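You operate a simulated robot arm through the tools that you are given. There is no shell and no other tool. Be economical: measure what you need, move in short steps, check, and stop when the job is done.

Carry out the task below with a simulated robot arm. There is one attempt and no reset: what you move stays moved.

TASK
Stretch the rope to 40 on the puller, then rest its orange end.
Fine: seat the end in the carrier first; the peak shows 40; wind the crank back before you lift the end out and stand it in its rest.

The check looks at the end state, three seconds after you hand in, the way a careful person would. Anything else that was tipped, shoved, dropped, spilled or broken makes it a failure.

THE ROBOT
A 7-joint arm with a two-finger gripper, on a carriage that runs on a rail from [-1.623, 0.007] to [0.157, -0.001] (x, y) and turns from -187 to 145 degrees about z. Base frame: it is fixed where the carriage stands at the start and does not move with it; the origin is on the floor, on the carriage's upright axis, x ahead of it, y to its left, z up. Readings come in m, degrees, newtons and seconds.
With the tool pointing down near the work surface it reaches from about 0.36 to 0.78 m from the robot's upright axis, wherever it stands. Its first joint turns from -166.0 to 166.0 degrees. Places, roughly: crank of the puller [0.4, -0.6, 0.8]; rest of the puller [0.8, -0.5, 0.8]; rope puller [0.7, -0.6, 0.8]; socket of the carrier [0.7, -0.6, 0.8]. Payload 2.45 kg.
The tool frame sits at the grasp point (the TCP): z along the fingers, y along the line on which they close. The tips reach 0.023 m beyond it. The gripper opens to 0.072 m. The gripper's body begins 0.04 m behind the TCP.
Orientation is that of the tool frame in the base frame, as a unit quaternion [w, x, y, z]. With the fingers straight down and closing along the base's y, the tool's x points along the base's -x, its y along +y and its z along -z.

THE INTERFACE
- The arm moves only by the tool move_arm. Its argument "commands" is text: rows parted by semicolons, each of 6 numbers parted by spaces: the shift along the tool's x, y, z in m, then the turn, a rotation vector about the tool's x, y, z in degrees. In form: tx ty tz wx wy wz; .... A call has 1 to 12 rows; each row shifts and turns the commanded pose from where the row before left it, along the tool's axes as they then stand. "hand" is the gripper command, from -1 (shut) to 1 (fully open), values between in proportion, set as the call begins (left out, the last holds). A row lasts 0.2 s, in which the tool goes at most 0.05 m and 8.6 degrees; a call with a longer step from one row to the next is refused whole, and so is a gripper value outside its range. Where a pose cannot be reached the arm comes as near as it can. A force on the tool above 90 N (or 10 N above the force at the start of the call, whichever is more), or a blocked arm, ends the call early, and 0.2 s more pass. Each finger travels about 0.072 m/s and halts on what it meets, pressing with about 32 N; the grip force reading is that of the motor and also rises with nothing between the fingers. The clock runs only during rows and for 0.2 s after the last one: add rows that do not move to give the fingers time. It gives the time, the measured TCP pose, the force on the tool (base axes), the opening and the grip force at its end, in the units of the frame above (readings bear some noise), with the torque about the TCP (base axes, N m) and any sound that the robot's microphone picked up.
- Cameras (640 x 400 px; columns grow to the right, rows downward): "scene" is now at [0.0001, 0.1308, 1.479]; the picture's right is [-0.68, -0.73, 0.00], its down [-0.41, 0.39, -0.82] and it looks along [0.60, -0.56, -0.57] (base axes); focal length 268 px, centre (320, 200). "wrist" rides on the gripper at [0.078, 0.017, -0.066] in the tool frame; the picture's right is [-0.22, 0.98, 0.00], its down [-0.56, -0.12, -0.82] and it looks along [-0.80, -0.18, 0.57] (tool axes); focal length 234 px, centre (320, 200). There is no depth. A picture from a camera that has moved, and an enlarged one, comes with that camera's place and axes in the base frame and with its lens. The place of the scene camera against the robot may be out by one fixed shift of up to 0.025 m in any direction.
- snapshot(camera): a new picture of that camera. The clock stands still meanwhile.
- slide_trunk(by): slides the trunk up (or, below 0, down) by that many m; the arm and the scene camera ride with it, the base frame stays. It gives what a move gives, with no picture.
- drive_base(legs): drives the robot by 1 to 6 legs, each [ahead, left, turn to the left] in m, m and degrees, along the robot's own axes; the way and the turn of a leg run together, so that a leg with both is an arc; at most 1.5 m and 180 degrees a leg. The arm and the cameras ride along, it lands a little off, and it stops where it bumps. It keeps to its track: a leg is cut to what the track allows. It gives what a move gives.
- pan_tilt(pan, tilt): turns the head with the scene camera to pan (to the left, within 155 degrees either way) and tilt (down, from -29 to 69), counted from straight ahead of the robot. It gives what a move gives.
- close_up(camera, box): a new picture of the part [left, top, right, bottom] of that camera's present view, enlarged. The clock stands still meanwhile.
- finish_job(): hands the job in; it is judged then, once.

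Work in short steps. Places have to be worked out from the pictures, the camera data and where the tool is seen: move nearer, look again, correct. Check each grasp and each placing, and mend what went wrong. You have 120 turns and 90 pictures in all, those below and enlarged ones among them. Open the gripper and draw the arm clear of the work before you hand the job in, unless the task says otherwise; then end with one line.

The tools are called after "Request:" as name(argument=value, ...) on one line, values as JSON. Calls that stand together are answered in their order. move_arm: Moves the arm, as the interface text tells. Its arguments: {"type":"object","properties":{"commands":{"type":"string"},"hand":{"type":"number"}},"required":["commands"]} The other tools are called the same way: slide_trunk (by) slides the trunk up or down; drive_base (legs) drives the base; pan_tilt (pan, tilt) turns the head that bears the scene camera; snapshot (camera) takes a picture; close_up (camera, box) takes an enlarged picture of a part of a camera's view; finish_job () hands the job in.

At the start:

```text
time: 0.0
position: [0.3415, -0.3297, 1.1053]
tool_rot: [0.0, 0.0, 1.0, 0.0]
contact_force: [0.3, 0.1, 0.6]
ft_torque: [-0.02, -0.04, 0.03]
grip_width: 0.072
gripper_force: 0.1
trunk travel left (down, up): [-0.45, 0.14]
robot x, y, heading: [0.0008, -0.0013, 0.0]
head pan, tilt: [-43.2, 34.6]
```

scene: 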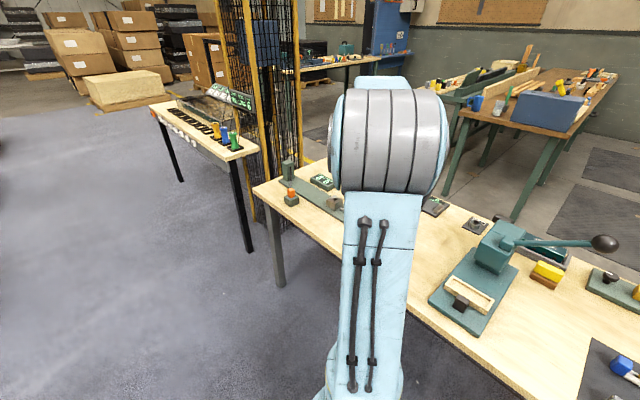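
wrist: 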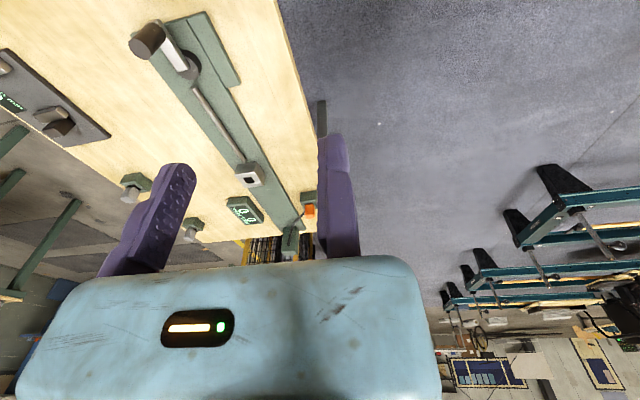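

The wrist view shows the puller with its crank, carriage, gauge and orange end. I'll enlarge both views.

Request:
close_up(camera="wrist", box=[100, 0, 340, 150])

Request:
close_up(camera="wrist", box=[180, 140, 340, 270])

Request:
close_up(camera="scene", box=[240, 140, 350, 230])

```text
2.67 times, centred on (220, 75) of wrist
camera zoom: at [0.2634, -0.3126, 1.1735], right [0.22, 0.98, 0.0], down [0.56, -0.12, 0.82], along [0.8, -0.18, -0.57], focal length 624 px, centre (587, 533)
```

zoom: 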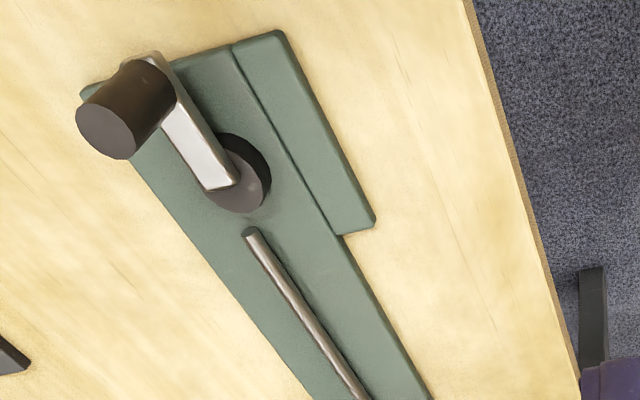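

```text
3.08 times, centred on (260, 205) of wrist
camera zoom: at [0.2634, -0.3126, 1.1735], right [0.22, 0.98, 0.0], down [0.56, -0.12, 0.82], along [0.8, -0.18, -0.57], focal length 720 px, centre (505, 185)
```

zoom: 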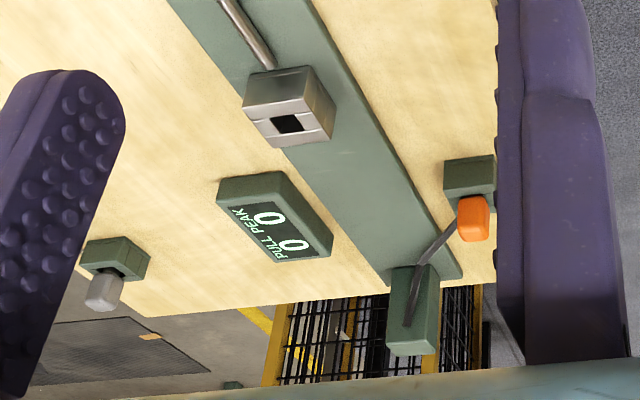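

```text
4.44 times, centred on (295, 185) of scene
camera zoom: at [0.0001, 0.1308, 1.479], right [-0.68, -0.73, 0.0], down [-0.41, 0.39, -0.82], along [0.6, -0.56, -0.57], focal length 1190 px, centre (431, 267)
```

zoom: 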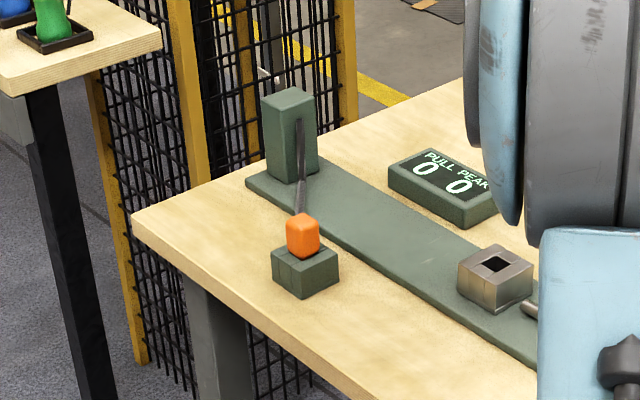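

Triangulating gives the orange end at about (0.845,-0.476,0.80), the socket at (0.69,-0.603,0.78) and the crank hub at (0.40,-0.56). All are far out, so I'll drive to the near rail end.

Request:
drive_base(legs=[[0.156, 0, 0]])

Request:
snapshot(camera="scene")

Request:
snapshot(camera="wrist")

```text
time: 1.4
position: [0.495, -0.3315, 1.1074]
tool_rot: [-0.001, 0.0, 1.0, 0.0]
contact_force: [0.1, 0.1, 0.5]
ft_torque: [-0.03, 0.0, 0.03]
grip_width: 0.072
gripper_force: 0.0
trunk travel left (down, up): [-0.45, 0.14]
robot x, y, heading: [0.1568, -0.002, 0.3]
head pan, tilt: [-43.2, 34.6]
```

```text
84 pictures are left
camera scene: at [0.1543, 0.1302, 1.479], right [-0.68, -0.73, 0.0], down [-0.41, 0.39, -0.82], along [0.6, -0.56, -0.57], focal length 268 px, centre (320, 200)
```

scene: 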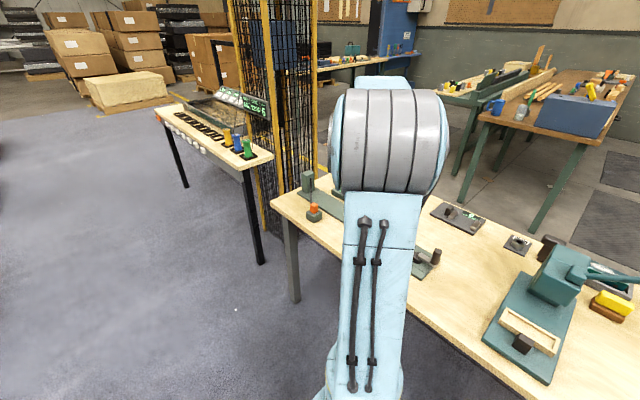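

```text
83 pictures are left
camera wrist: at [0.4175, -0.3134, 1.1735], right [0.22, 0.98, 0.0], down [0.56, -0.13, 0.82], along [0.8, -0.18, -0.57], focal length 234 px, centre (320, 200)
```

wrist: 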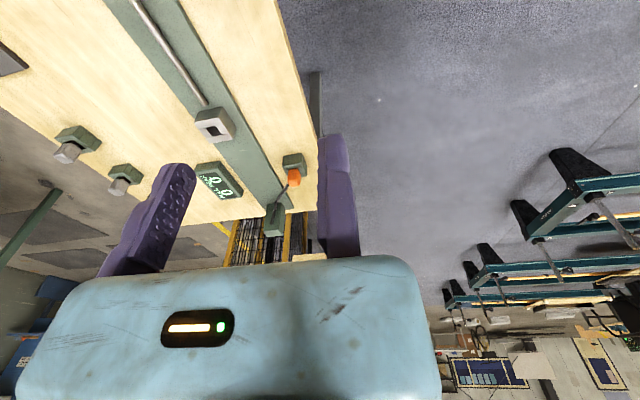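

I'll lower the trunk a little and move above the orange end to test the reach.

Request:
slide_trunk(by=-0.12)

Request:
move_arm(commands="-0.04 -0.018 0 0 0 0;-0.04 -0.018 0 0 0 0;-0.04 -0.018 0 0 0 0;-0.04 -0.018 0 0 0 0;-0.04 -0.018 0 0 0 0;-0.04 -0.018 0 0 0 0;-0.03 -0.018 0 0 0 0;0 0 0 0 0 0", hand=1)

Request:
snapshot(camera="wrist")

Request:
snapshot(camera="scene")

```text
time: 2.9
position: [0.496, -0.3302, 0.9874]
tool_rot: [-0.001, 0.0, 1.0, 0.001]
contact_force: [0.2, -0.3, 0.3]
ft_torque: [-0.01, -0.01, -0.01]
grip_width: 0.0721
gripper_force: 0.1
trunk travel left (down, up): [-0.33, 0.26]
robot x, y, heading: [0.1539, -0.0016, 0.1]
head pan, tilt: [-43.2, 34.6]
```

```text
time: 4.7
position: [0.7277, -0.4239, 0.9761]
tool_rot: [0.001, 0.0, 1.0, 0.0]
contact_force: [0.1, -0.1, -0.5]
ft_torque: [-0.02, 0.01, -0.04]
grip_width: 0.0718
gripper_force: 0.0
out of reach, approached as far as the arm can: row 6, 7
trunk travel left (down, up): [-0.33, 0.26]
robot x, y, heading: [0.1556, -0.0045, -0.2]
head pan, tilt: [-43.2, 34.6]
```

```text
82 pictures are left
camera wrist: at [0.65, -0.4062, 1.0422], right [0.22, 0.98, 0.0], down [0.56, -0.13, 0.82], along [0.8, -0.18, -0.57], focal length 234 px, centre (320, 200)
```

wrist: 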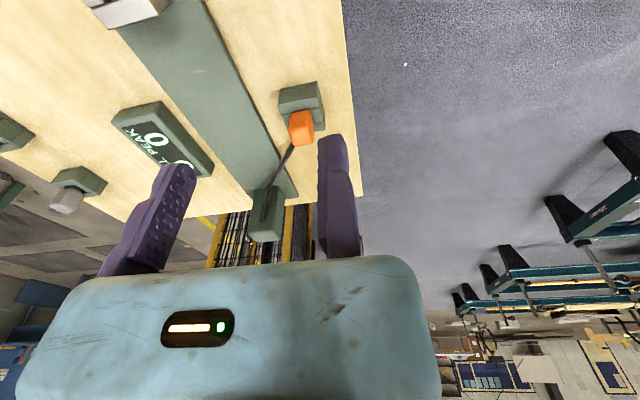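

```text
81 pictures are left
camera scene: at [0.1548, 0.1299, 1.359], right [-0.68, -0.73, 0.0], down [-0.41, 0.39, -0.82], along [0.6, -0.56, -0.57], focal length 268 px, centre (320, 200)
```

scene: 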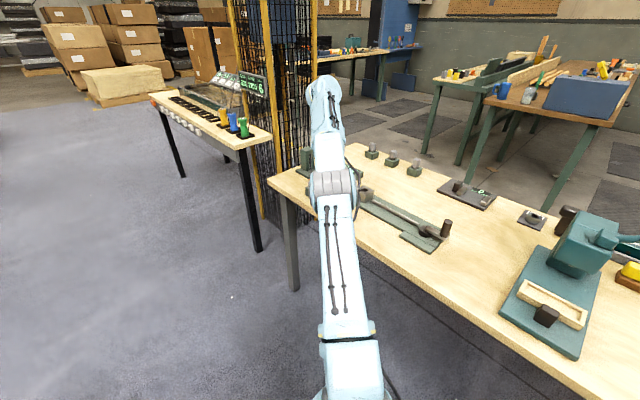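

Reach stops at 0.71 m at this trunk height. I'll lower the trunk more while keeping the tool high, to gain reach.

Request:
move_arm(commands="0.03 0.015 -0.03 0 0 0;0.03 0.015 -0.03 0 0 0;0 0 -0.03 0 0 0;0 0 -0.03 0 0 0")

Request:
slide_trunk(by=-0.2)

Request:
move_arm(commands="0 0 -0.02 0 0 0;0 0 -0.02 0 0 0;0 0 0 0 0 0")

```text
time: 5.7
position: [0.6647, -0.3909, 1.096]
tool_rot: [0.002, -0.002, 1.0, -0.004]
contact_force: [-0.4, 1.7, 1.6]
ft_torque: [-0.11, -0.03, -0.01]
grip_width: 0.072
gripper_force: 0.0
out of reach, approached as far as the arm can: row 4
trunk travel left (down, up): [-0.33, 0.26]
robot x, y, heading: [0.1544, -0.0018, -0.0]
head pan, tilt: [-43.2, 34.6]
```

```text
time: 7.9
position: [0.6654, -0.392, 0.8943]
tool_rot: [0.0, -0.001, 1.0, 0.0]
contact_force: [-0.7, 0.5, 0.6]
ft_torque: [-0.02, 0.01, 0.02]
grip_width: 0.0722
gripper_force: 0.0
trunk travel left (down, up): [-0.13, 0.46]
robot x, y, heading: [0.1524, -0.0023, -0.2]
head pan, tilt: [-43.2, 34.6]
```

```text
time: 8.7
position: [0.6519, -0.378, 0.9173]
tool_rot: [0.002, 0.0, 1.0, -0.001]
contact_force: [0.1, 0.4, 0.0]
ft_torque: [-0.01, -0.01, 0.03]
grip_width: 0.0719
gripper_force: 0.1
out of reach, approached as far as the arm can: row 1, 2
trunk travel left (down, up): [-0.13, 0.46]
robot x, y, heading: [0.1503, 0.0028, 0.1]
head pan, tilt: [-43.2, 34.6]
```

The data fit a sphere of reach: maximum 0.79 m with the tool vertical, best with the trunk higher. So I need the trunk up and the tool tilted outward by about 20°. I'll raise the trunk, creep to the rail end, and look at the puller's orientation.

Request:
slide_trunk(by=0.34)

Request:
drive_base(legs=[[0.02, 0, 0]])

Request:
move_arm(commands="0 0 0.04 0 0 0;0 0 0.04 0 0 0;0 0 0.04 0 0 0;0 0 0.04 0 0 0;0 0 0.04 0 0 0;0 0 0 0 0 0")

Request:
snapshot(camera="wrist")

Request:
snapshot(camera="scene")

```text
time: 12.0
position: [0.6519, -0.377, 1.2567]
tool_rot: [0.001, 0.0, 1.0, 0.001]
contact_force: [0.2, 0.1, 0.0]
ft_torque: [0.02, 0.01, -0.03]
grip_width: 0.0717
gripper_force: 0.0
trunk travel left (down, up): [-0.47, 0.12]
robot x, y, heading: [0.1548, 0.0008, 0.2]
head pan, tilt: [-43.2, 34.6]
```

```text
time: 12.8
position: [0.6526, -0.3781, 1.2569]
tool_rot: [0.001, 0.001, 1.0, -0.001]
contact_force: [0.5, -0.2, -0.2]
ft_torque: [0.01, 0.03, 0.0]
grip_width: 0.0718
gripper_force: 0.0
trunk travel left (down, up): [-0.47, 0.12]
robot x, y, heading: [0.1569, -0.003, -0.2]
head pan, tilt: [-43.2, 34.6]
```

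```text
time: 14.2
position: [0.6523, -0.3774, 1.0562]
tool_rot: [0.001, 0.001, 1.0, 0.0]
contact_force: [0.6, 0.4, -0.5]
ft_torque: [0.0, -0.01, -0.01]
grip_width: 0.0721
gripper_force: 0.0
trunk travel left (down, up): [-0.47, 0.12]
robot x, y, heading: [0.1527, 0.002, 0.2]
head pan, tilt: [-43.2, 34.6]
```

```text
80 pictures are left
camera wrist: at [0.5744, -0.3599, 1.122], right [0.22, 0.98, 0.0], down [0.56, -0.12, 0.82], along [0.8, -0.18, -0.57], focal length 234 px, centre (320, 200)
```

wrist: 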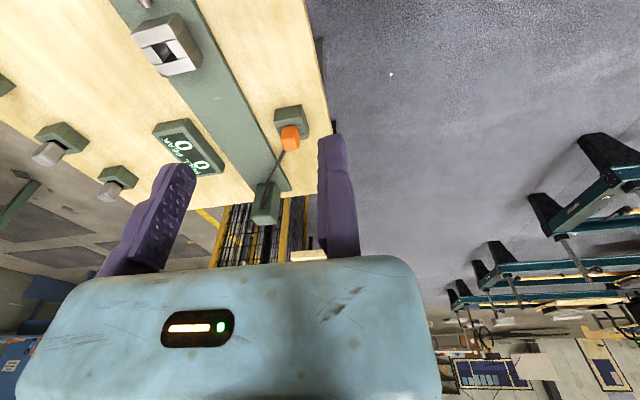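

```text
79 pictures are left
camera scene: at [0.1551, 0.13, 1.499], right [-0.68, -0.73, 0.0], down [-0.41, 0.39, -0.82], along [0.6, -0.56, -0.57], focal length 268 px, centre (320, 200)
```

scene: 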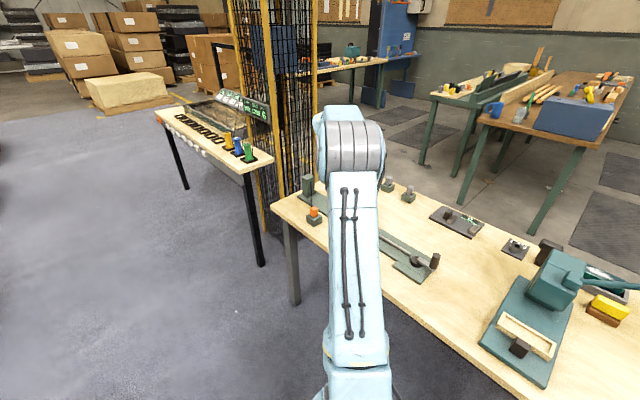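

Now a close look at the puller from here, for its orientation and the end's form.

Request:
close_up(camera="wrist", box=[120, 0, 280, 100])

Request:
close_up(camera="wrist", box=[220, 90, 340, 230])

Request:
close_up(camera="scene", box=[360, 220, 460, 290])

Request:
close_up(camera="scene", box=[280, 165, 350, 235])

```text
4.00 times, centred on (200, 50) of wrist
camera zoom: at [0.5744, -0.3599, 1.122], right [0.22, 0.98, 0.0], down [0.56, -0.12, 0.82], along [0.8, -0.18, -0.57], focal length 937 px, centre (800, 800)
```

zoom: 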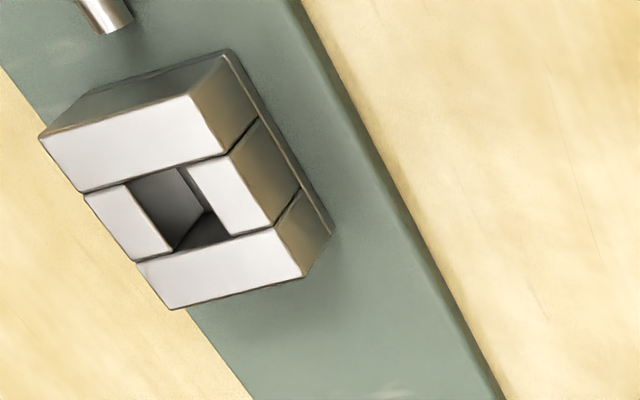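

```text
2.86 times, centred on (280, 160) of wrist
camera zoom: at [0.5744, -0.3599, 1.122], right [0.22, 0.98, 0.0], down [0.56, -0.12, 0.82], along [0.8, -0.18, -0.57], focal length 669 px, centre (434, 314)
```

zoom: 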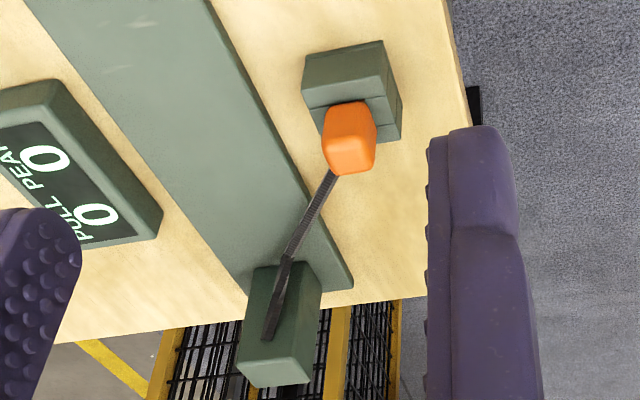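

```text
5.71 times, centred on (410, 255) of scene
camera zoom: at [0.1551, 0.13, 1.499], right [-0.68, -0.73, 0.0], down [-0.41, 0.39, -0.82], along [0.6, -0.56, -0.57], focal length 1529 px, centre (-194, -114)
```

zoom: 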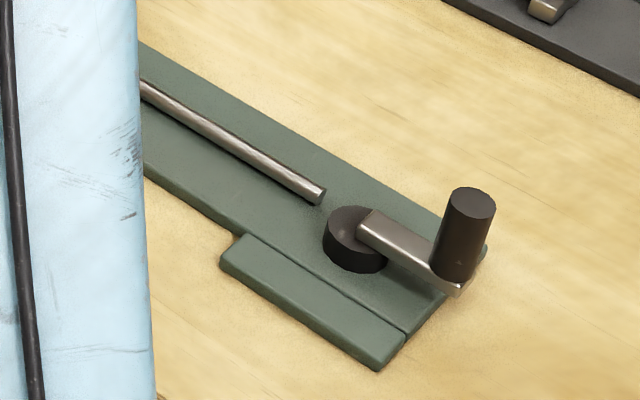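

```text
5.71 times, centred on (315, 200) of scene
camera zoom: at [0.1551, 0.13, 1.499], right [-0.68, -0.73, 0.0], down [-0.41, 0.39, -0.82], along [0.6, -0.56, -0.57], focal length 1529 px, centre (349, 200)
```

zoom: 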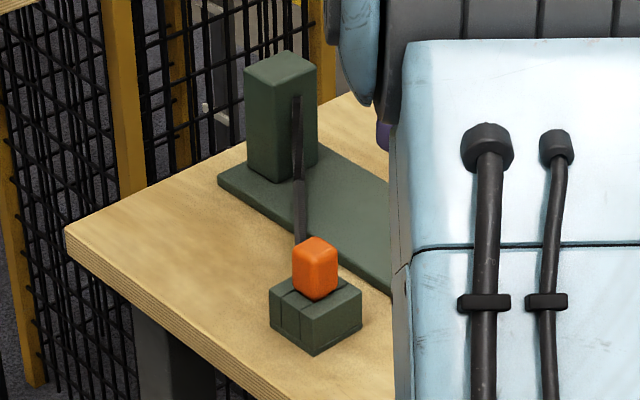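

The puller's axis lies along base x, with the orange end at about (0.837,-0.473), top at z≈0.81. I'll tilt the fingers outward 25° in the x-z plane, which keeps the pads square on the ±y faces, and approach above it.

Request:
move_arm(commands="0 0 0 0 -8.4 0;0 0 0 0 -8.4 0;0 0 0 0 -8.2 0;-0.0151 -0.0192 0.0291 0 0 0;-0.0151 -0.0192 0.0291 0 0 0;-0.0151 -0.0192 0.0291 0 0 0;-0.0151 -0.0192 0.0291 0 0 0;-0.0151 -0.0192 0.0291 0 0 0;0 0 0 0 0 0;0 0 0 0 0 0")

Request:
snapshot(camera="wrist")

Request:
snapshot(camera="scene")

```text
time: 16.4
position: [0.7819, -0.4734, 0.9571]
tool_rot: [0.217, 0.0, 0.976, -0.001]
contact_force: [1.0, 0.0, 0.3]
ft_torque: [-0.01, -0.04, 0.03]
grip_width: 0.0722
gripper_force: 0.1
trunk travel left (down, up): [-0.47, 0.12]
robot x, y, heading: [0.1561, 0.0018, 0.2]
head pan, tilt: [-43.2, 34.6]
```

```text
74 pictures are left
camera wrist: at [0.684, -0.457, 0.9843], right [0.2, 0.98, 0.09], down [0.16, -0.12, 0.98], along [0.97, -0.18, -0.18], focal length 234 px, centre (320, 200)
```

wrist: 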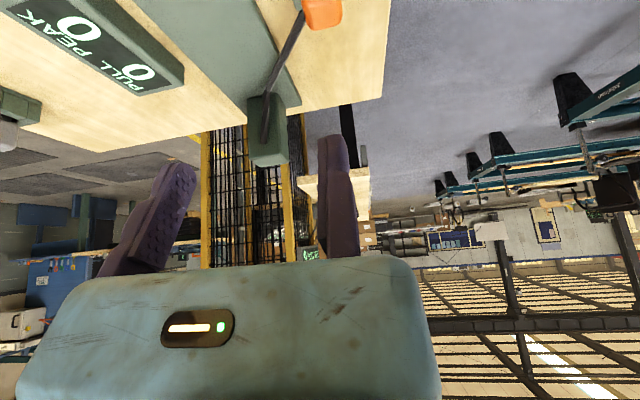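

```text
73 pictures are left
camera scene: at [0.1548, 0.1302, 1.499], right [-0.68, -0.73, 0.0], down [-0.41, 0.39, -0.82], along [0.6, -0.56, -0.57], focal length 268 px, centre (320, 200)
```

scene: 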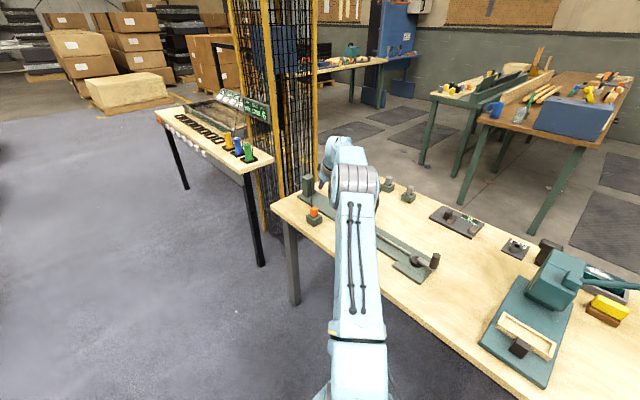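

Reach with tilt is fine and y≈-0.473 for the end. I'll back off and lower to see the end side-on and fix its height.

Request:
move_arm(commands="0.0276 0 0.012 0 0 0;0.0276 0 0.012 0 0 0;0.0276 0 0.012 0 0 0;0.0276 0 0.012 0 0 0;0 0 0 0 0 0")

Request:
close_up(camera="wrist", box=[200, 20, 400, 145])

```text
time: 17.6
position: [0.7036, -0.474, 0.868]
tool_rot: [0.218, 0.0, 0.976, 0.0]
contact_force: [-0.1, 0.1, -0.1]
ft_torque: [0.01, -0.02, -0.03]
grip_width: 0.0721
gripper_force: 0.0
trunk travel left (down, up): [-0.47, 0.12]
robot x, y, heading: [0.1553, -0.0048, -0.1]
head pan, tilt: [-43.2, 34.6]
```

```text
3.20 times, centred on (300, 82) of wrist
camera zoom: at [0.605, -0.4567, 0.8948], right [0.2, 0.98, 0.09], down [0.16, -0.12, 0.98], along [0.97, -0.18, -0.18], focal length 749 px, centre (384, 576)
```

zoom: 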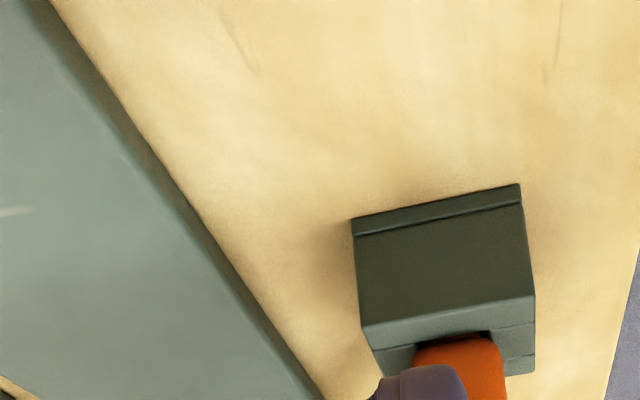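

The side view solves well: table z≈0.752, rest top 0.785, rest centre (0.825,-0.469), orange top about 0.82. I'll move to the pre-grasp point 6 cm back along the tool axis.

Request:
move_arm(commands="-0.0272 0.0017 0.0127 0 0 0;-0.0272 0.0017 0.0127 0 0 0;-0.0272 0.0017 0.0127 0 0 0;0 0 0 0 0 0;0 0 0 0 0 0")

Request:
snapshot(camera="wrist")

Request:
close_up(camera="scene", box=[280, 165, 360, 235])

```text
time: 18.8
position: [0.7935, -0.4687, 0.8691]
tool_rot: [0.217, 0.0, 0.976, -0.001]
contact_force: [-0.1, 0.6, -0.6]
ft_torque: [0.02, 0.02, 0.01]
grip_width: 0.072
gripper_force: 0.1
trunk travel left (down, up): [-0.47, 0.12]
robot x, y, heading: [0.1533, -0.0016, 0.3]
head pan, tilt: [-43.2, 34.6]
```

```text
71 pictures are left
camera wrist: at [0.6949, -0.4512, 0.8956], right [0.2, 0.98, 0.09], down [0.16, -0.12, 0.98], along [0.97, -0.18, -0.18], focal length 234 px, centre (320, 200)
```

wrist: 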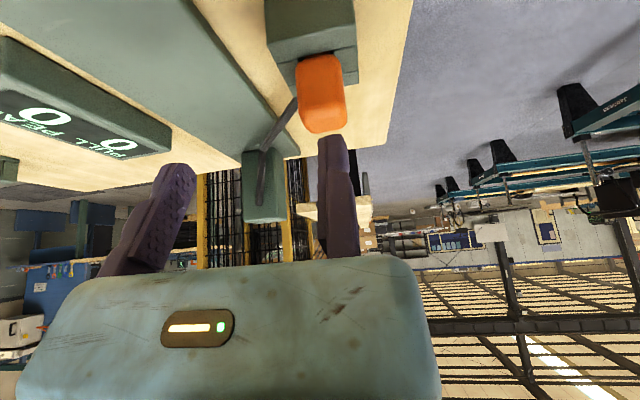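

```text
5.71 times, centred on (320, 200) of scene
camera zoom: at [0.1549, 0.1302, 1.499], right [-0.68, -0.73, 0.0], down [-0.41, 0.39, -0.82], along [0.6, -0.56, -0.57], focal length 1529 px, centre (320, 200)
```

zoom: 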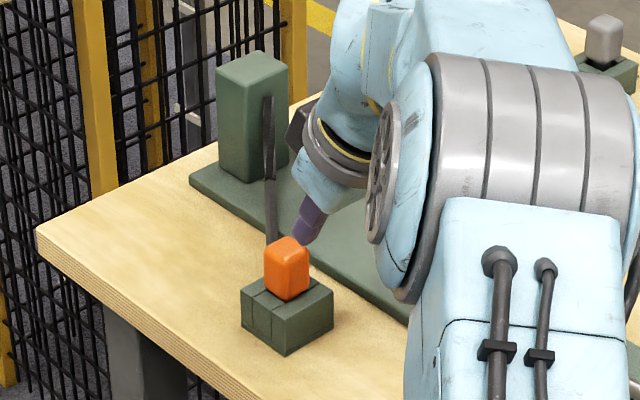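

The fingers in the wrist view don't sit where the stated camera mount predicts (they seem offset toward -y or yawed). Before grasping I'll close the gripper in free air and compare.

Request:
move_arm(commands="0.0 0 -0.04 0 0 0;0 0 0 0 0 0;0 0 0 0 0 0;0 0 0 0 0 0;0 0 0 0 0 0;0 0 0 0 0 0", hand=-1)

Request:
snapshot(camera="wrist")

Request:
close_up(camera="scene", box=[290, 165, 360, 220])

```text
time: 20.2
position: [0.7767, -0.4687, 0.9044]
tool_rot: [0.218, 0.0, 0.976, -0.001]
contact_force: [0.6, -0.3, -0.2]
ft_torque: [0.03, -0.01, 0.04]
grip_width: 0.0
gripper_force: 28.2
trunk travel left (down, up): [-0.47, 0.12]
robot x, y, heading: [0.153, 0.0032, 0.0]
head pan, tilt: [-43.2, 34.6]
```

```text
69 pictures are left
camera wrist: at [0.678, -0.4513, 0.9316], right [0.2, 0.98, 0.09], down [0.16, -0.12, 0.98], along [0.97, -0.18, -0.18], focal length 234 px, centre (320, 200)
```

wrist: 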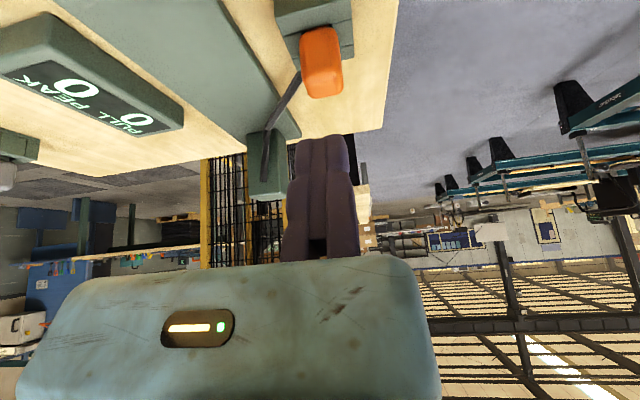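

```text
7.27 times, centred on (325, 192) of scene
camera zoom: at [0.1549, 0.1302, 1.499], right [-0.68, -0.73, 0.0], down [-0.41, 0.39, -0.82], along [0.6, -0.56, -0.57], focal length 1946 px, centre (284, 254)
```

zoom: 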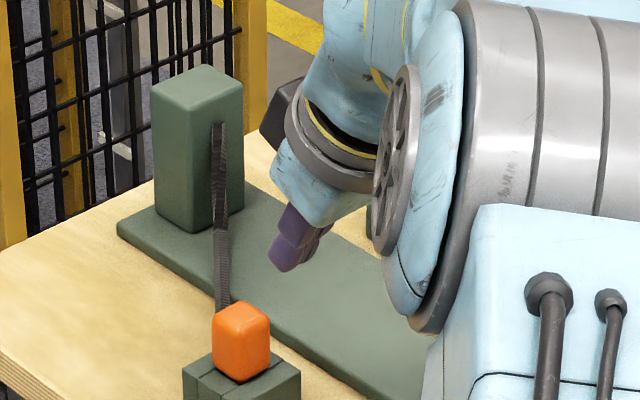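

Important: only the -y finger moves; the +y finger is fixed with its pad face at the TCP (it stayed put while the other travelled the full 72 mm). So I'll place the fixed pad just outside the orange's +y face, opening to 50 mm, and descend most of the way.

Request:
move_arm(commands="0 0.018 0 0 0 0;0 0 0 0 0 0;0 0 0 0 0 0;0 0 0.03 0 0 0;0 0 0.03 0 0 0;0 0 0 0 0 0", hand=0.39)

Request:
snapshot(camera="wrist")

Request:
close_up(camera="scene", box=[290, 180, 360, 235])

```text
time: 21.6
position: [0.8027, -0.4505, 0.8482]
tool_rot: [0.217, -0.001, 0.976, 0.0]
contact_force: [-0.2, -0.8, -0.5]
ft_torque: [0.02, 0.0, 0.01]
grip_width: 0.0499
gripper_force: 0.0
trunk travel left (down, up): [-0.47, 0.12]
robot x, y, heading: [0.1568, -0.0018, -0.1]
head pan, tilt: [-43.2, 34.6]
```

```text
67 pictures are left
camera wrist: at [0.7041, -0.4336, 0.8759], right [0.2, 0.98, 0.09], down [0.16, -0.12, 0.98], along [0.97, -0.18, -0.18], focal length 234 px, centre (320, 200)
```

wrist: 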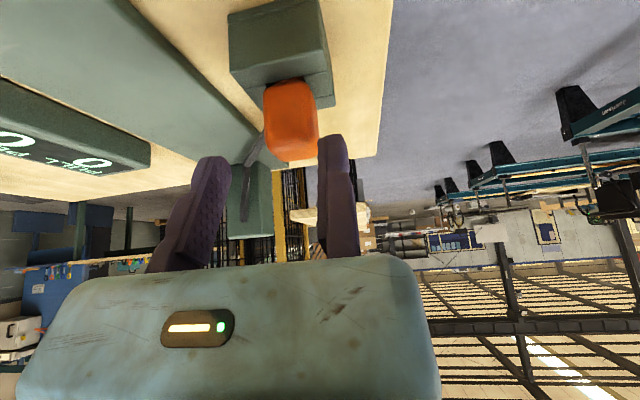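

```text
7.27 times, centred on (325, 208) of scene
camera zoom: at [0.1552, 0.13, 1.499], right [-0.68, -0.73, 0.0], down [-0.41, 0.39, -0.82], along [0.6, -0.56, -0.57], focal length 1946 px, centre (284, 146)
```

zoom: 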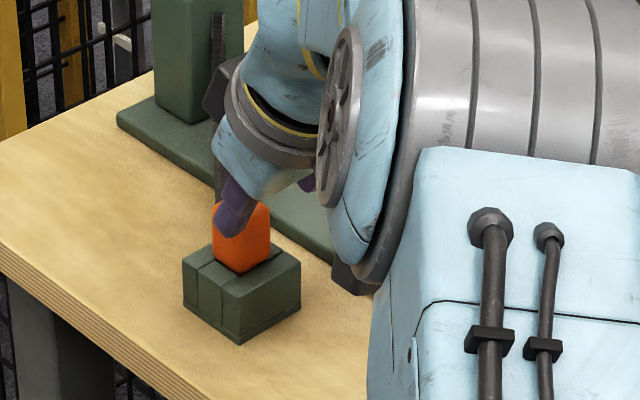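

The orange spans about y -0.480 to -0.453, so the fixed pad has ~2 mm clearance. I'll add 1.5 mm and descend to grasp depth.

Request:
move_arm(commands="0 0.0015 0 0 0 0;0 0 0.013 0 0 0;0 0 0.013 0 0 0;0 0 0.011 0 0 0;0 0 0 0 0 0")

Request:
snapshot(camera="wrist")

Request:
close_up(camera="scene", box=[290, 180, 360, 235])

```text
time: 22.8
position: [0.8181, -0.4491, 0.8149]
tool_rot: [0.217, 0.0, 0.976, 0.0]
contact_force: [-0.5, 0.1, -0.1]
ft_torque: [0.01, 0.0, 0.01]
grip_width: 0.05
gripper_force: 0.0
trunk travel left (down, up): [-0.47, 0.12]
robot x, y, heading: [0.1512, -0.0005, 0.1]
head pan, tilt: [-43.2, 34.6]
```

```text
65 pictures are left
camera wrist: at [0.7196, -0.4316, 0.8424], right [0.2, 0.98, 0.09], down [0.16, -0.12, 0.98], along [0.97, -0.18, -0.18], focal length 234 px, centre (320, 200)
```

wrist: 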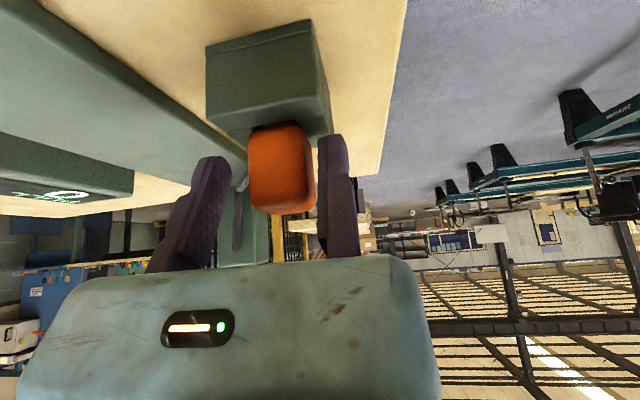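

```text
7.27 times, centred on (325, 208) of scene
camera zoom: at [0.155, 0.1301, 1.499], right [-0.68, -0.73, 0.0], down [-0.41, 0.39, -0.82], along [0.6, -0.56, -0.57], focal length 1946 px, centre (284, 146)
```

zoom: 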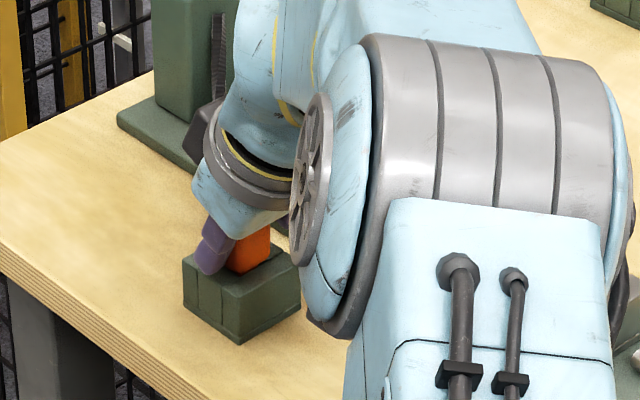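

Fingers straddle the end just above the rest. I'll bring the fixed pad up to the face and close.

Request:
move_arm(commands="0 -0.0015 0 0 0 0;0 -0.0015 0 0 0 0;0 0 0 0 0 0")

Request:
move_arm(commands="0 0 0 0 0 0;0 0 0 0 0 0;0 0 0 0 0 0;0 0 0 0 0 0", hand=-0.4)

```text
time: 23.6
position: [0.8171, -0.4534, 0.8152]
tool_rot: [0.217, 0.0, 0.976, -0.001]
contact_force: [-0.2, 0.0, 0.3]
ft_torque: [0.03, 0.04, 0.0]
grip_width: 0.05
gripper_force: 0.1
trunk travel left (down, up): [-0.47, 0.12]
robot x, y, heading: [0.1551, -0.0059, -0.0]
head pan, tilt: [-43.2, 34.6]
```

```text
time: 24.6
position: [0.8171, -0.4527, 0.8162]
tool_rot: [0.217, 0.001, 0.976, -0.002]
contact_force: [0.3, -0.7, 1.0]
ft_torque: [0.04, 0.0, -0.03]
grip_width: 0.0271
gripper_force: 31.7
trunk travel left (down, up): [-0.47, 0.12]
robot x, y, heading: [0.1587, -0.0015, -0.1]
head pan, tilt: [-43.2, 34.6]
```

Gripped at 27.1 mm with little side force. Lifting straight up 5 cm.

Request:
move_arm(commands="-0.0042 0 -0.0091 0 0 0;-0.0042 0 -0.0091 0 0 0;-0.0042 0 -0.0091 0 0 0;-0.0042 0 -0.0091 0 0 0;-0.0042 0 -0.0091 0 0 0;0 0 0 0 0 0", hand=-0.9)

Request:
snapshot(camera="wrist")

Request:
close_up(camera="scene", box=[290, 170, 360, 235])

```text
time: 26.0
position: [0.8172, -0.4525, 0.865]
tool_rot: [0.217, 0.0, 0.976, 0.0]
contact_force: [-0.4, -0.4, 0.1]
ft_torque: [0.0, 0.0, -0.02]
grip_width: 0.027
gripper_force: 32.3
trunk travel left (down, up): [-0.47, 0.12]
robot x, y, heading: [0.1554, -0.001, -0.2]
head pan, tilt: [-43.2, 34.6]
```

```text
63 pictures are left
camera wrist: at [0.7187, -0.435, 0.8927], right [0.2, 0.98, 0.09], down [0.16, -0.12, 0.98], along [0.97, -0.18, -0.18], focal length 234 px, centre (320, 200)
```

wrist: 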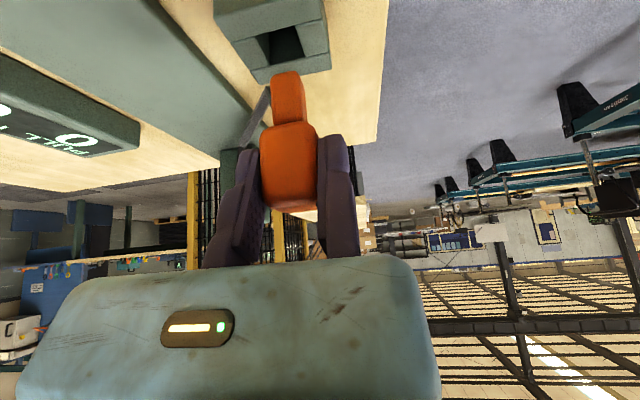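

```text
6.15 times, centred on (325, 202) of scene
camera zoom: at [0.1549, 0.1302, 1.499], right [-0.68, -0.73, 0.0], down [-0.41, 0.39, -0.82], along [0.6, -0.56, -0.57], focal length 1647 px, centre (289, 185)
```

zoom: 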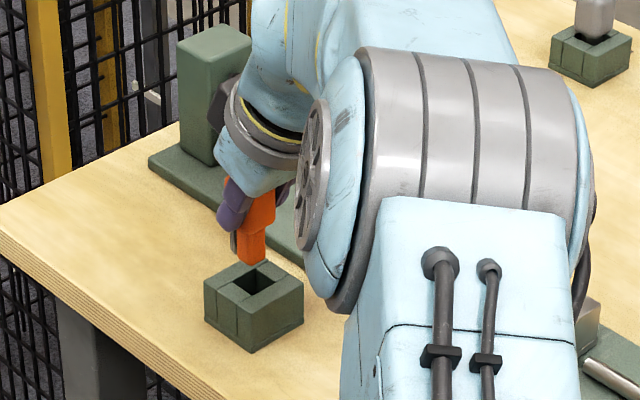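

The end is lifted: an orange head with a narrower peg below, and the rest hole is visible. I'll move halfway toward the carrier, watching the rope force.

Request:
move_arm(commands="0.023 -0.02 -0.0126 0 0 0;0.023 -0.02 -0.0126 0 0 0;0.023 -0.02 -0.0126 0 0 0;0 0 0 0 0 0")

Request:
snapshot(camera="wrist")

Request:
snapshot(camera="scene")

```text
time: 27.0
position: [0.7388, -0.5123, 0.871]
tool_rot: [0.217, 0.001, 0.976, -0.001]
contact_force: [-0.7, 0.1, 0.2]
ft_torque: [-0.02, 0.0, 0.01]
grip_width: 0.0269
gripper_force: 32.7
trunk travel left (down, up): [-0.47, 0.12]
robot x, y, heading: [0.1534, 0.0002, 0.1]
head pan, tilt: [-43.2, 34.6]
```

```text
61 pictures are left
camera wrist: at [0.6405, -0.4953, 0.8974], right [0.2, 0.98, 0.09], down [0.16, -0.12, 0.98], along [0.97, -0.18, -0.18], focal length 234 px, centre (320, 200)
```

wrist: 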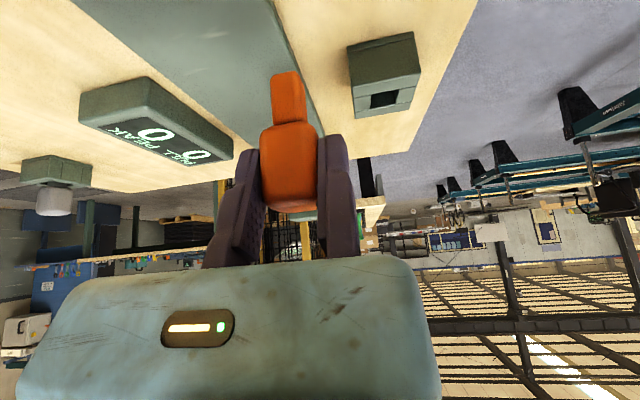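

```text
60 pictures are left
camera scene: at [0.1548, 0.1299, 1.499], right [-0.68, -0.73, 0.0], down [-0.41, 0.39, -0.82], along [0.6, -0.56, -0.57], focal length 268 px, centre (320, 200)
```

scene: 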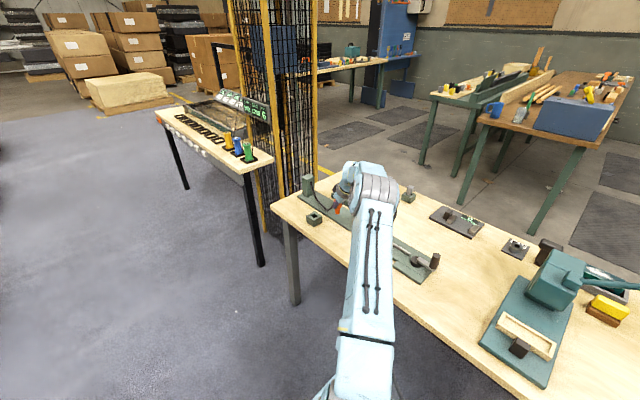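

No force yet. I'll pull back past the carrier so the wrist camera sees its hole the way it saw the rest's hole.

Request:
move_arm(commands="0.0272 -0.0176 -0.0147 0 0 0;0.0272 -0.0176 -0.0147 0 0 0;0.0272 -0.0176 -0.0147 0 0 0;0.0272 -0.0176 -0.0147 0 0 0;0.0272 -0.0176 -0.0147 0 0 0;0 0 0 0 0 0")

Request:
close_up(camera="wrist", box=[220, 0, 460, 150])

```text
time: 28.4
position: [0.5829, -0.6006, 0.8801]
tool_rot: [0.217, 0.001, 0.976, 0.0]
contact_force: [0.0, 0.1, -0.7]
ft_torque: [0.0, 0.02, 0.01]
grip_width: 0.0269
gripper_force: 32.3
trunk travel left (down, up): [-0.47, 0.12]
robot x, y, heading: [0.1562, -0.0013, 0.2]
head pan, tilt: [-43.2, 34.6]
```

```text
2.67 times, centred on (340, 75) of wrist
camera zoom: at [0.4852, -0.5826, 0.9068], right [0.2, 0.98, 0.09], down [0.16, -0.12, 0.98], along [0.97, -0.18, -0.18], focal length 624 px, centre (267, 533)
```

zoom: 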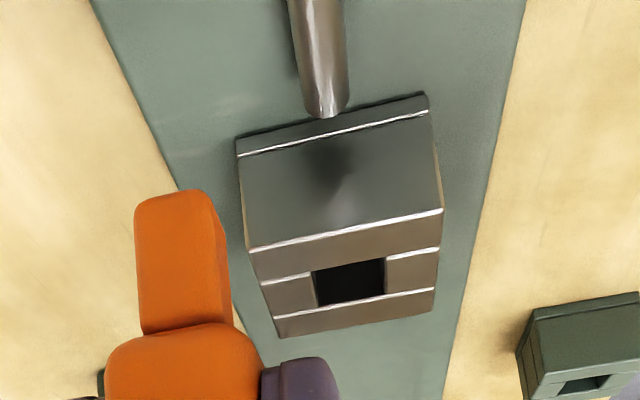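

Excellent view: the carrier spans x 0.637–0.689, y centre -0.583, top z 0.800, so the hole is at (0.663,-0.582). By the same offsets as in the rest, the TCP should go to (0.654,-0.5685), seated at z≈0.830. Moving above it.

Request:
move_arm(commands="-0.0215 0.0107 0.01 0 0 0;-0.0215 0.0107 0.01 0 0 0;-0.0215 0.0107 0.01 0 0 0;0 0 0 0 0 0;0 0 0 0 0 0")

Request:
close_up(camera="wrist", box=[200, 0, 400, 125])

Request:
snapshot(camera="scene")

```text
time: 29.6
position: [0.6551, -0.5678, 0.8802]
tool_rot: [0.217, 0.0, 0.976, -0.001]
contact_force: [-0.3, -0.9, 0.7]
ft_torque: [0.0, 0.0, -0.01]
grip_width: 0.0272
gripper_force: 32.2
trunk travel left (down, up): [-0.47, 0.12]
robot x, y, heading: [0.156, -0.003, 0.3]
head pan, tilt: [-43.2, 34.6]
```

```text
3.20 times, centred on (300, 62) of wrist
camera zoom: at [0.5573, -0.5511, 0.9072], right [0.2, 0.98, 0.09], down [0.16, -0.12, 0.98], along [0.97, -0.18, -0.18], focal length 749 px, centre (384, 640)
```

zoom: 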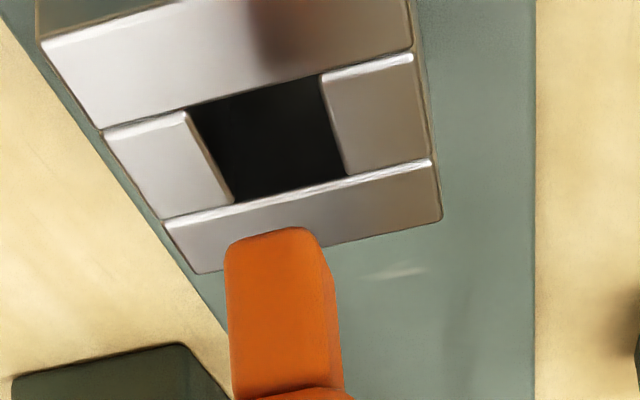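

```text
57 pictures are left
camera scene: at [0.1549, 0.1301, 1.499], right [-0.68, -0.73, 0.0], down [-0.41, 0.39, -0.82], along [0.6, -0.56, -0.57], focal length 268 px, centre (320, 200)
```

scene: 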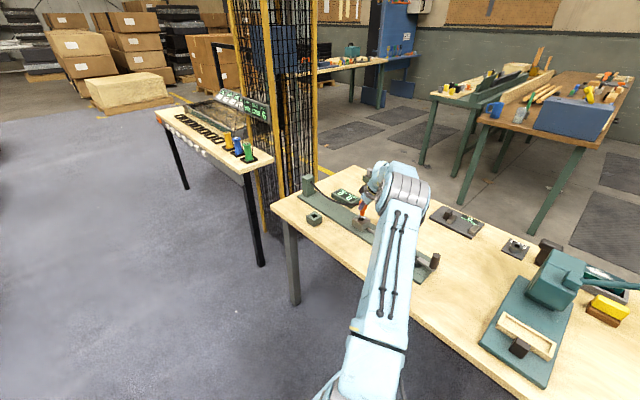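

The peg is within ~1 mm of the hole's centre. Lowering straight down, 3 cm first.

Request:
move_arm(commands="0.0042 -0.0007 0.0091 0 0 0;0.0042 0 0.0091 0 0 0;0.0034 0 0.0073 0 0 0;0 0 0 0 0 0")

Request:
close_up(camera="wrist", box=[200, 0, 400, 125])

```text
time: 30.6
position: [0.6554, -0.569, 0.8516]
tool_rot: [0.217, 0.0, 0.976, 0.0]
contact_force: [0.5, 0.5, -0.6]
ft_torque: [0.01, 0.0, 0.0]
grip_width: 0.027
gripper_force: 32.1
trunk travel left (down, up): [-0.47, 0.12]
robot x, y, heading: [0.1532, -0.0025, -0.2]
head pan, tilt: [-43.2, 34.6]
```

```text
3.20 times, centred on (300, 62) of wrist
camera zoom: at [0.5573, -0.5517, 0.8787], right [0.2, 0.98, 0.09], down [0.16, -0.12, 0.98], along [0.97, -0.18, -0.18], focal length 749 px, centre (384, 640)
```

zoom: 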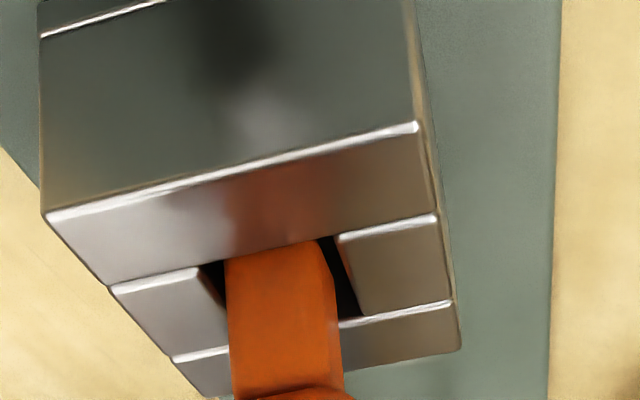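

It's entering cleanly, no force. Continue down to seat.

Request:
move_arm(commands="0.0042 0 0.0091 0 0 0;0.0025 0 0.0054 0 0 0;0.0013 0 0.0027 0 0 0;0 0 0 0 0 0")

Request:
close_up(camera="wrist", box=[200, 0, 440, 150])

```text
time: 31.6
position: [0.6548, -0.5687, 0.8337]
tool_rot: [0.218, 0.0, 0.976, -0.001]
contact_force: [-0.6, 0.7, -1.0]
ft_torque: [0.02, 0.02, -0.01]
grip_width: 0.0269
gripper_force: 32.0
trunk travel left (down, up): [-0.47, 0.12]
robot x, y, heading: [0.1518, -0.0011, 0.1]
head pan, tilt: [-43.2, 34.6]
```

```text
2.67 times, centred on (320, 75) of wrist
camera zoom: at [0.5572, -0.5516, 0.8597], right [0.2, 0.98, 0.09], down [0.16, -0.12, 0.98], along [0.97, -0.18, -0.18], focal length 624 px, centre (320, 533)
```

zoom: 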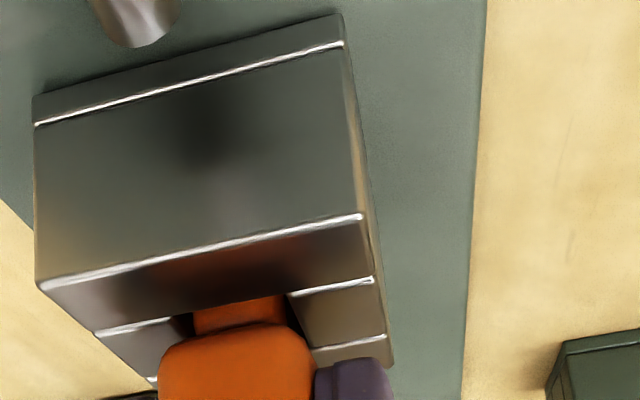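

Nearly seated; lowering the last millimetres until contact.

Request:
move_arm(commands="0.0008 0 0.0018 0 0 0;0.0008 0 0.0018 0 0 0;0.0004 0 0.0009 0 0 0;0 0 0 0 0 0")

Request:
close_up(camera="wrist", box=[200, 0, 440, 150])

```text
time: 32.6
position: [0.6555, -0.5685, 0.8292]
tool_rot: [0.218, 0.0, 0.976, -0.001]
contact_force: [0.2, 0.2, 3.9]
ft_torque: [0.02, -0.02, 0.01]
grip_width: 0.027
gripper_force: 32.2
trunk travel left (down, up): [-0.47, 0.12]
robot x, y, heading: [0.1545, -0.0018, -0.1]
head pan, tilt: [-43.2, 34.6]
```

```text
2.67 times, centred on (320, 75) of wrist
camera zoom: at [0.5573, -0.5514, 0.8557], right [0.2, 0.98, 0.09], down [0.16, -0.12, 0.98], along [0.97, -0.18, -0.18], focal length 624 px, centre (320, 533)
```

zoom: 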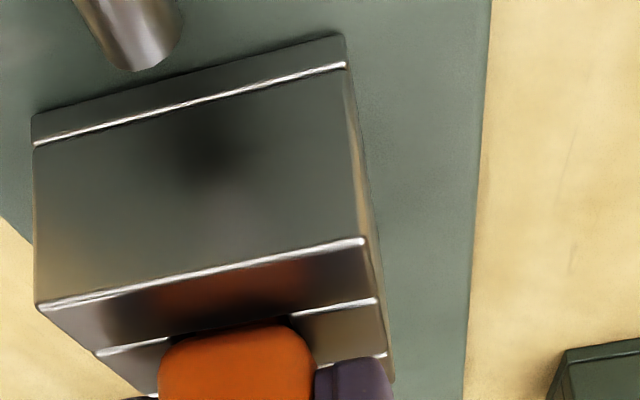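

Contact at 4 N: the head rests on the carrier. Release, step the fixed pad off, and back out along the tool axis.

Request:
move_arm(commands="0 0 0 0 0 0;0 0 0 0 0 0;0 0.003 0 0 0 0;0 0 -0.03 0 0 0;0 0 -0.04 0 0 0;0 0 -0.04 0 0 0;0 0 0 0 0 0", hand=0.39)

Request:
close_up(camera="wrist", box=[80, 0, 400, 200])

Request:
close_up(camera="scene", box=[290, 165, 450, 290])

```text
time: 34.2
position: [0.6087, -0.5668, 0.9283]
tool_rot: [0.217, 0.0, 0.976, -0.002]
contact_force: [-0.2, 0.4, 0.0]
ft_torque: [-0.04, -0.04, 0.01]
grip_width: 0.0501
gripper_force: 0.0
trunk travel left (down, up): [-0.47, 0.12]
robot x, y, heading: [0.1521, 0.001, 0.1]
head pan, tilt: [-43.2, 34.6]
```

```text
2.00 times, centred on (240, 100) of wrist
camera zoom: at [0.5102, -0.548, 0.9555], right [0.2, 0.98, 0.09], down [0.16, -0.12, 0.98], along [0.97, -0.18, -0.18], focal length 468 px, centre (480, 400)
```

zoom: 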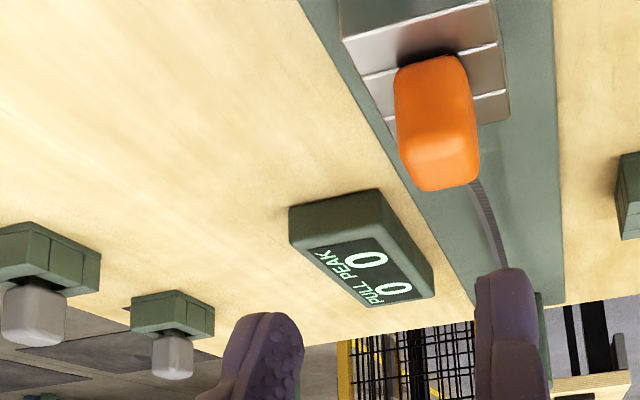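

```text
3.20 times, centred on (370, 228) of scene
camera zoom: at [0.1547, 0.1305, 1.4989], right [-0.68, -0.73, 0.0], down [-0.41, 0.39, -0.82], along [0.6, -0.56, -0.57], focal length 856 px, centre (160, 112)
```

zoom: 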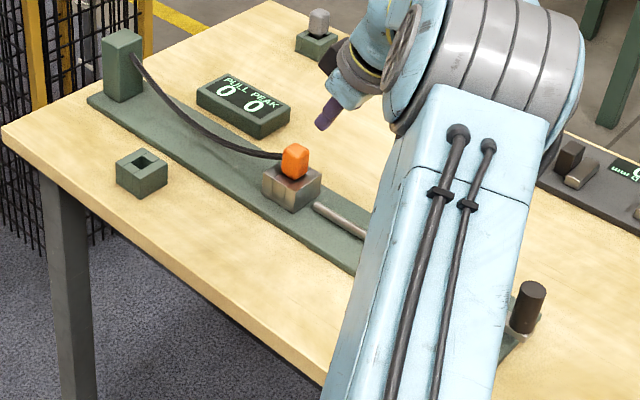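

The end is seated with slack rope, gauge 0/0. Next the crank: raise, straighten the tool, and move back to look at it with the wrist camera.

Request:
move_arm(commands="0 0 -0.045 0 0 0;0 0 -0.045 0 0 0;0 0 0 0 8.4 0;0 0 0 0 8.4 0;0 0 0 0 8.2 0;0.045 0 0 0 0 0;0.045 0 0 0 0 0;0.045 0 0 0 0 0;0.045 0 0 0 0 0;0.045 0 0 0 0 0;0.045 0 0 0 0 0;0 0 0 0 0 0")

Request:
snapshot(camera="wrist")

Request:
snapshot(camera="scene")

```text
time: 36.8
position: [0.2994, -0.5659, 1.0094]
tool_rot: [0.002, 0.001, 1.0, -0.001]
contact_force: [-0.2, -0.4, 0.2]
ft_torque: [0.02, -0.03, -0.01]
grip_width: 0.0498
gripper_force: 0.1
trunk travel left (down, up): [-0.47, 0.12]
robot x, y, heading: [0.1556, -0.0014, 0.2]
head pan, tilt: [-43.2, 34.6]
```

```text
51 pictures are left
camera wrist: at [0.2219, -0.5471, 1.0752], right [0.22, 0.98, 0.0], down [0.56, -0.12, 0.82], along [0.8, -0.18, -0.57], focal length 234 px, centre (320, 200)
```

wrist: 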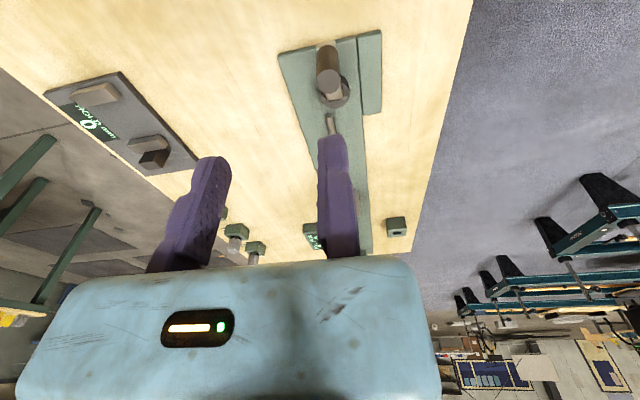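

```text
50 pictures are left
camera scene: at [0.1546, 0.1302, 1.499], right [-0.68, -0.73, 0.0], down [-0.41, 0.39, -0.82], along [0.6, -0.56, -0.57], focal length 268 px, centre (320, 200)
```

scene: 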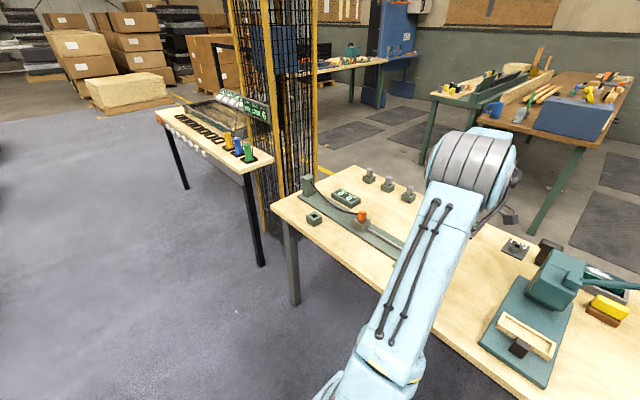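

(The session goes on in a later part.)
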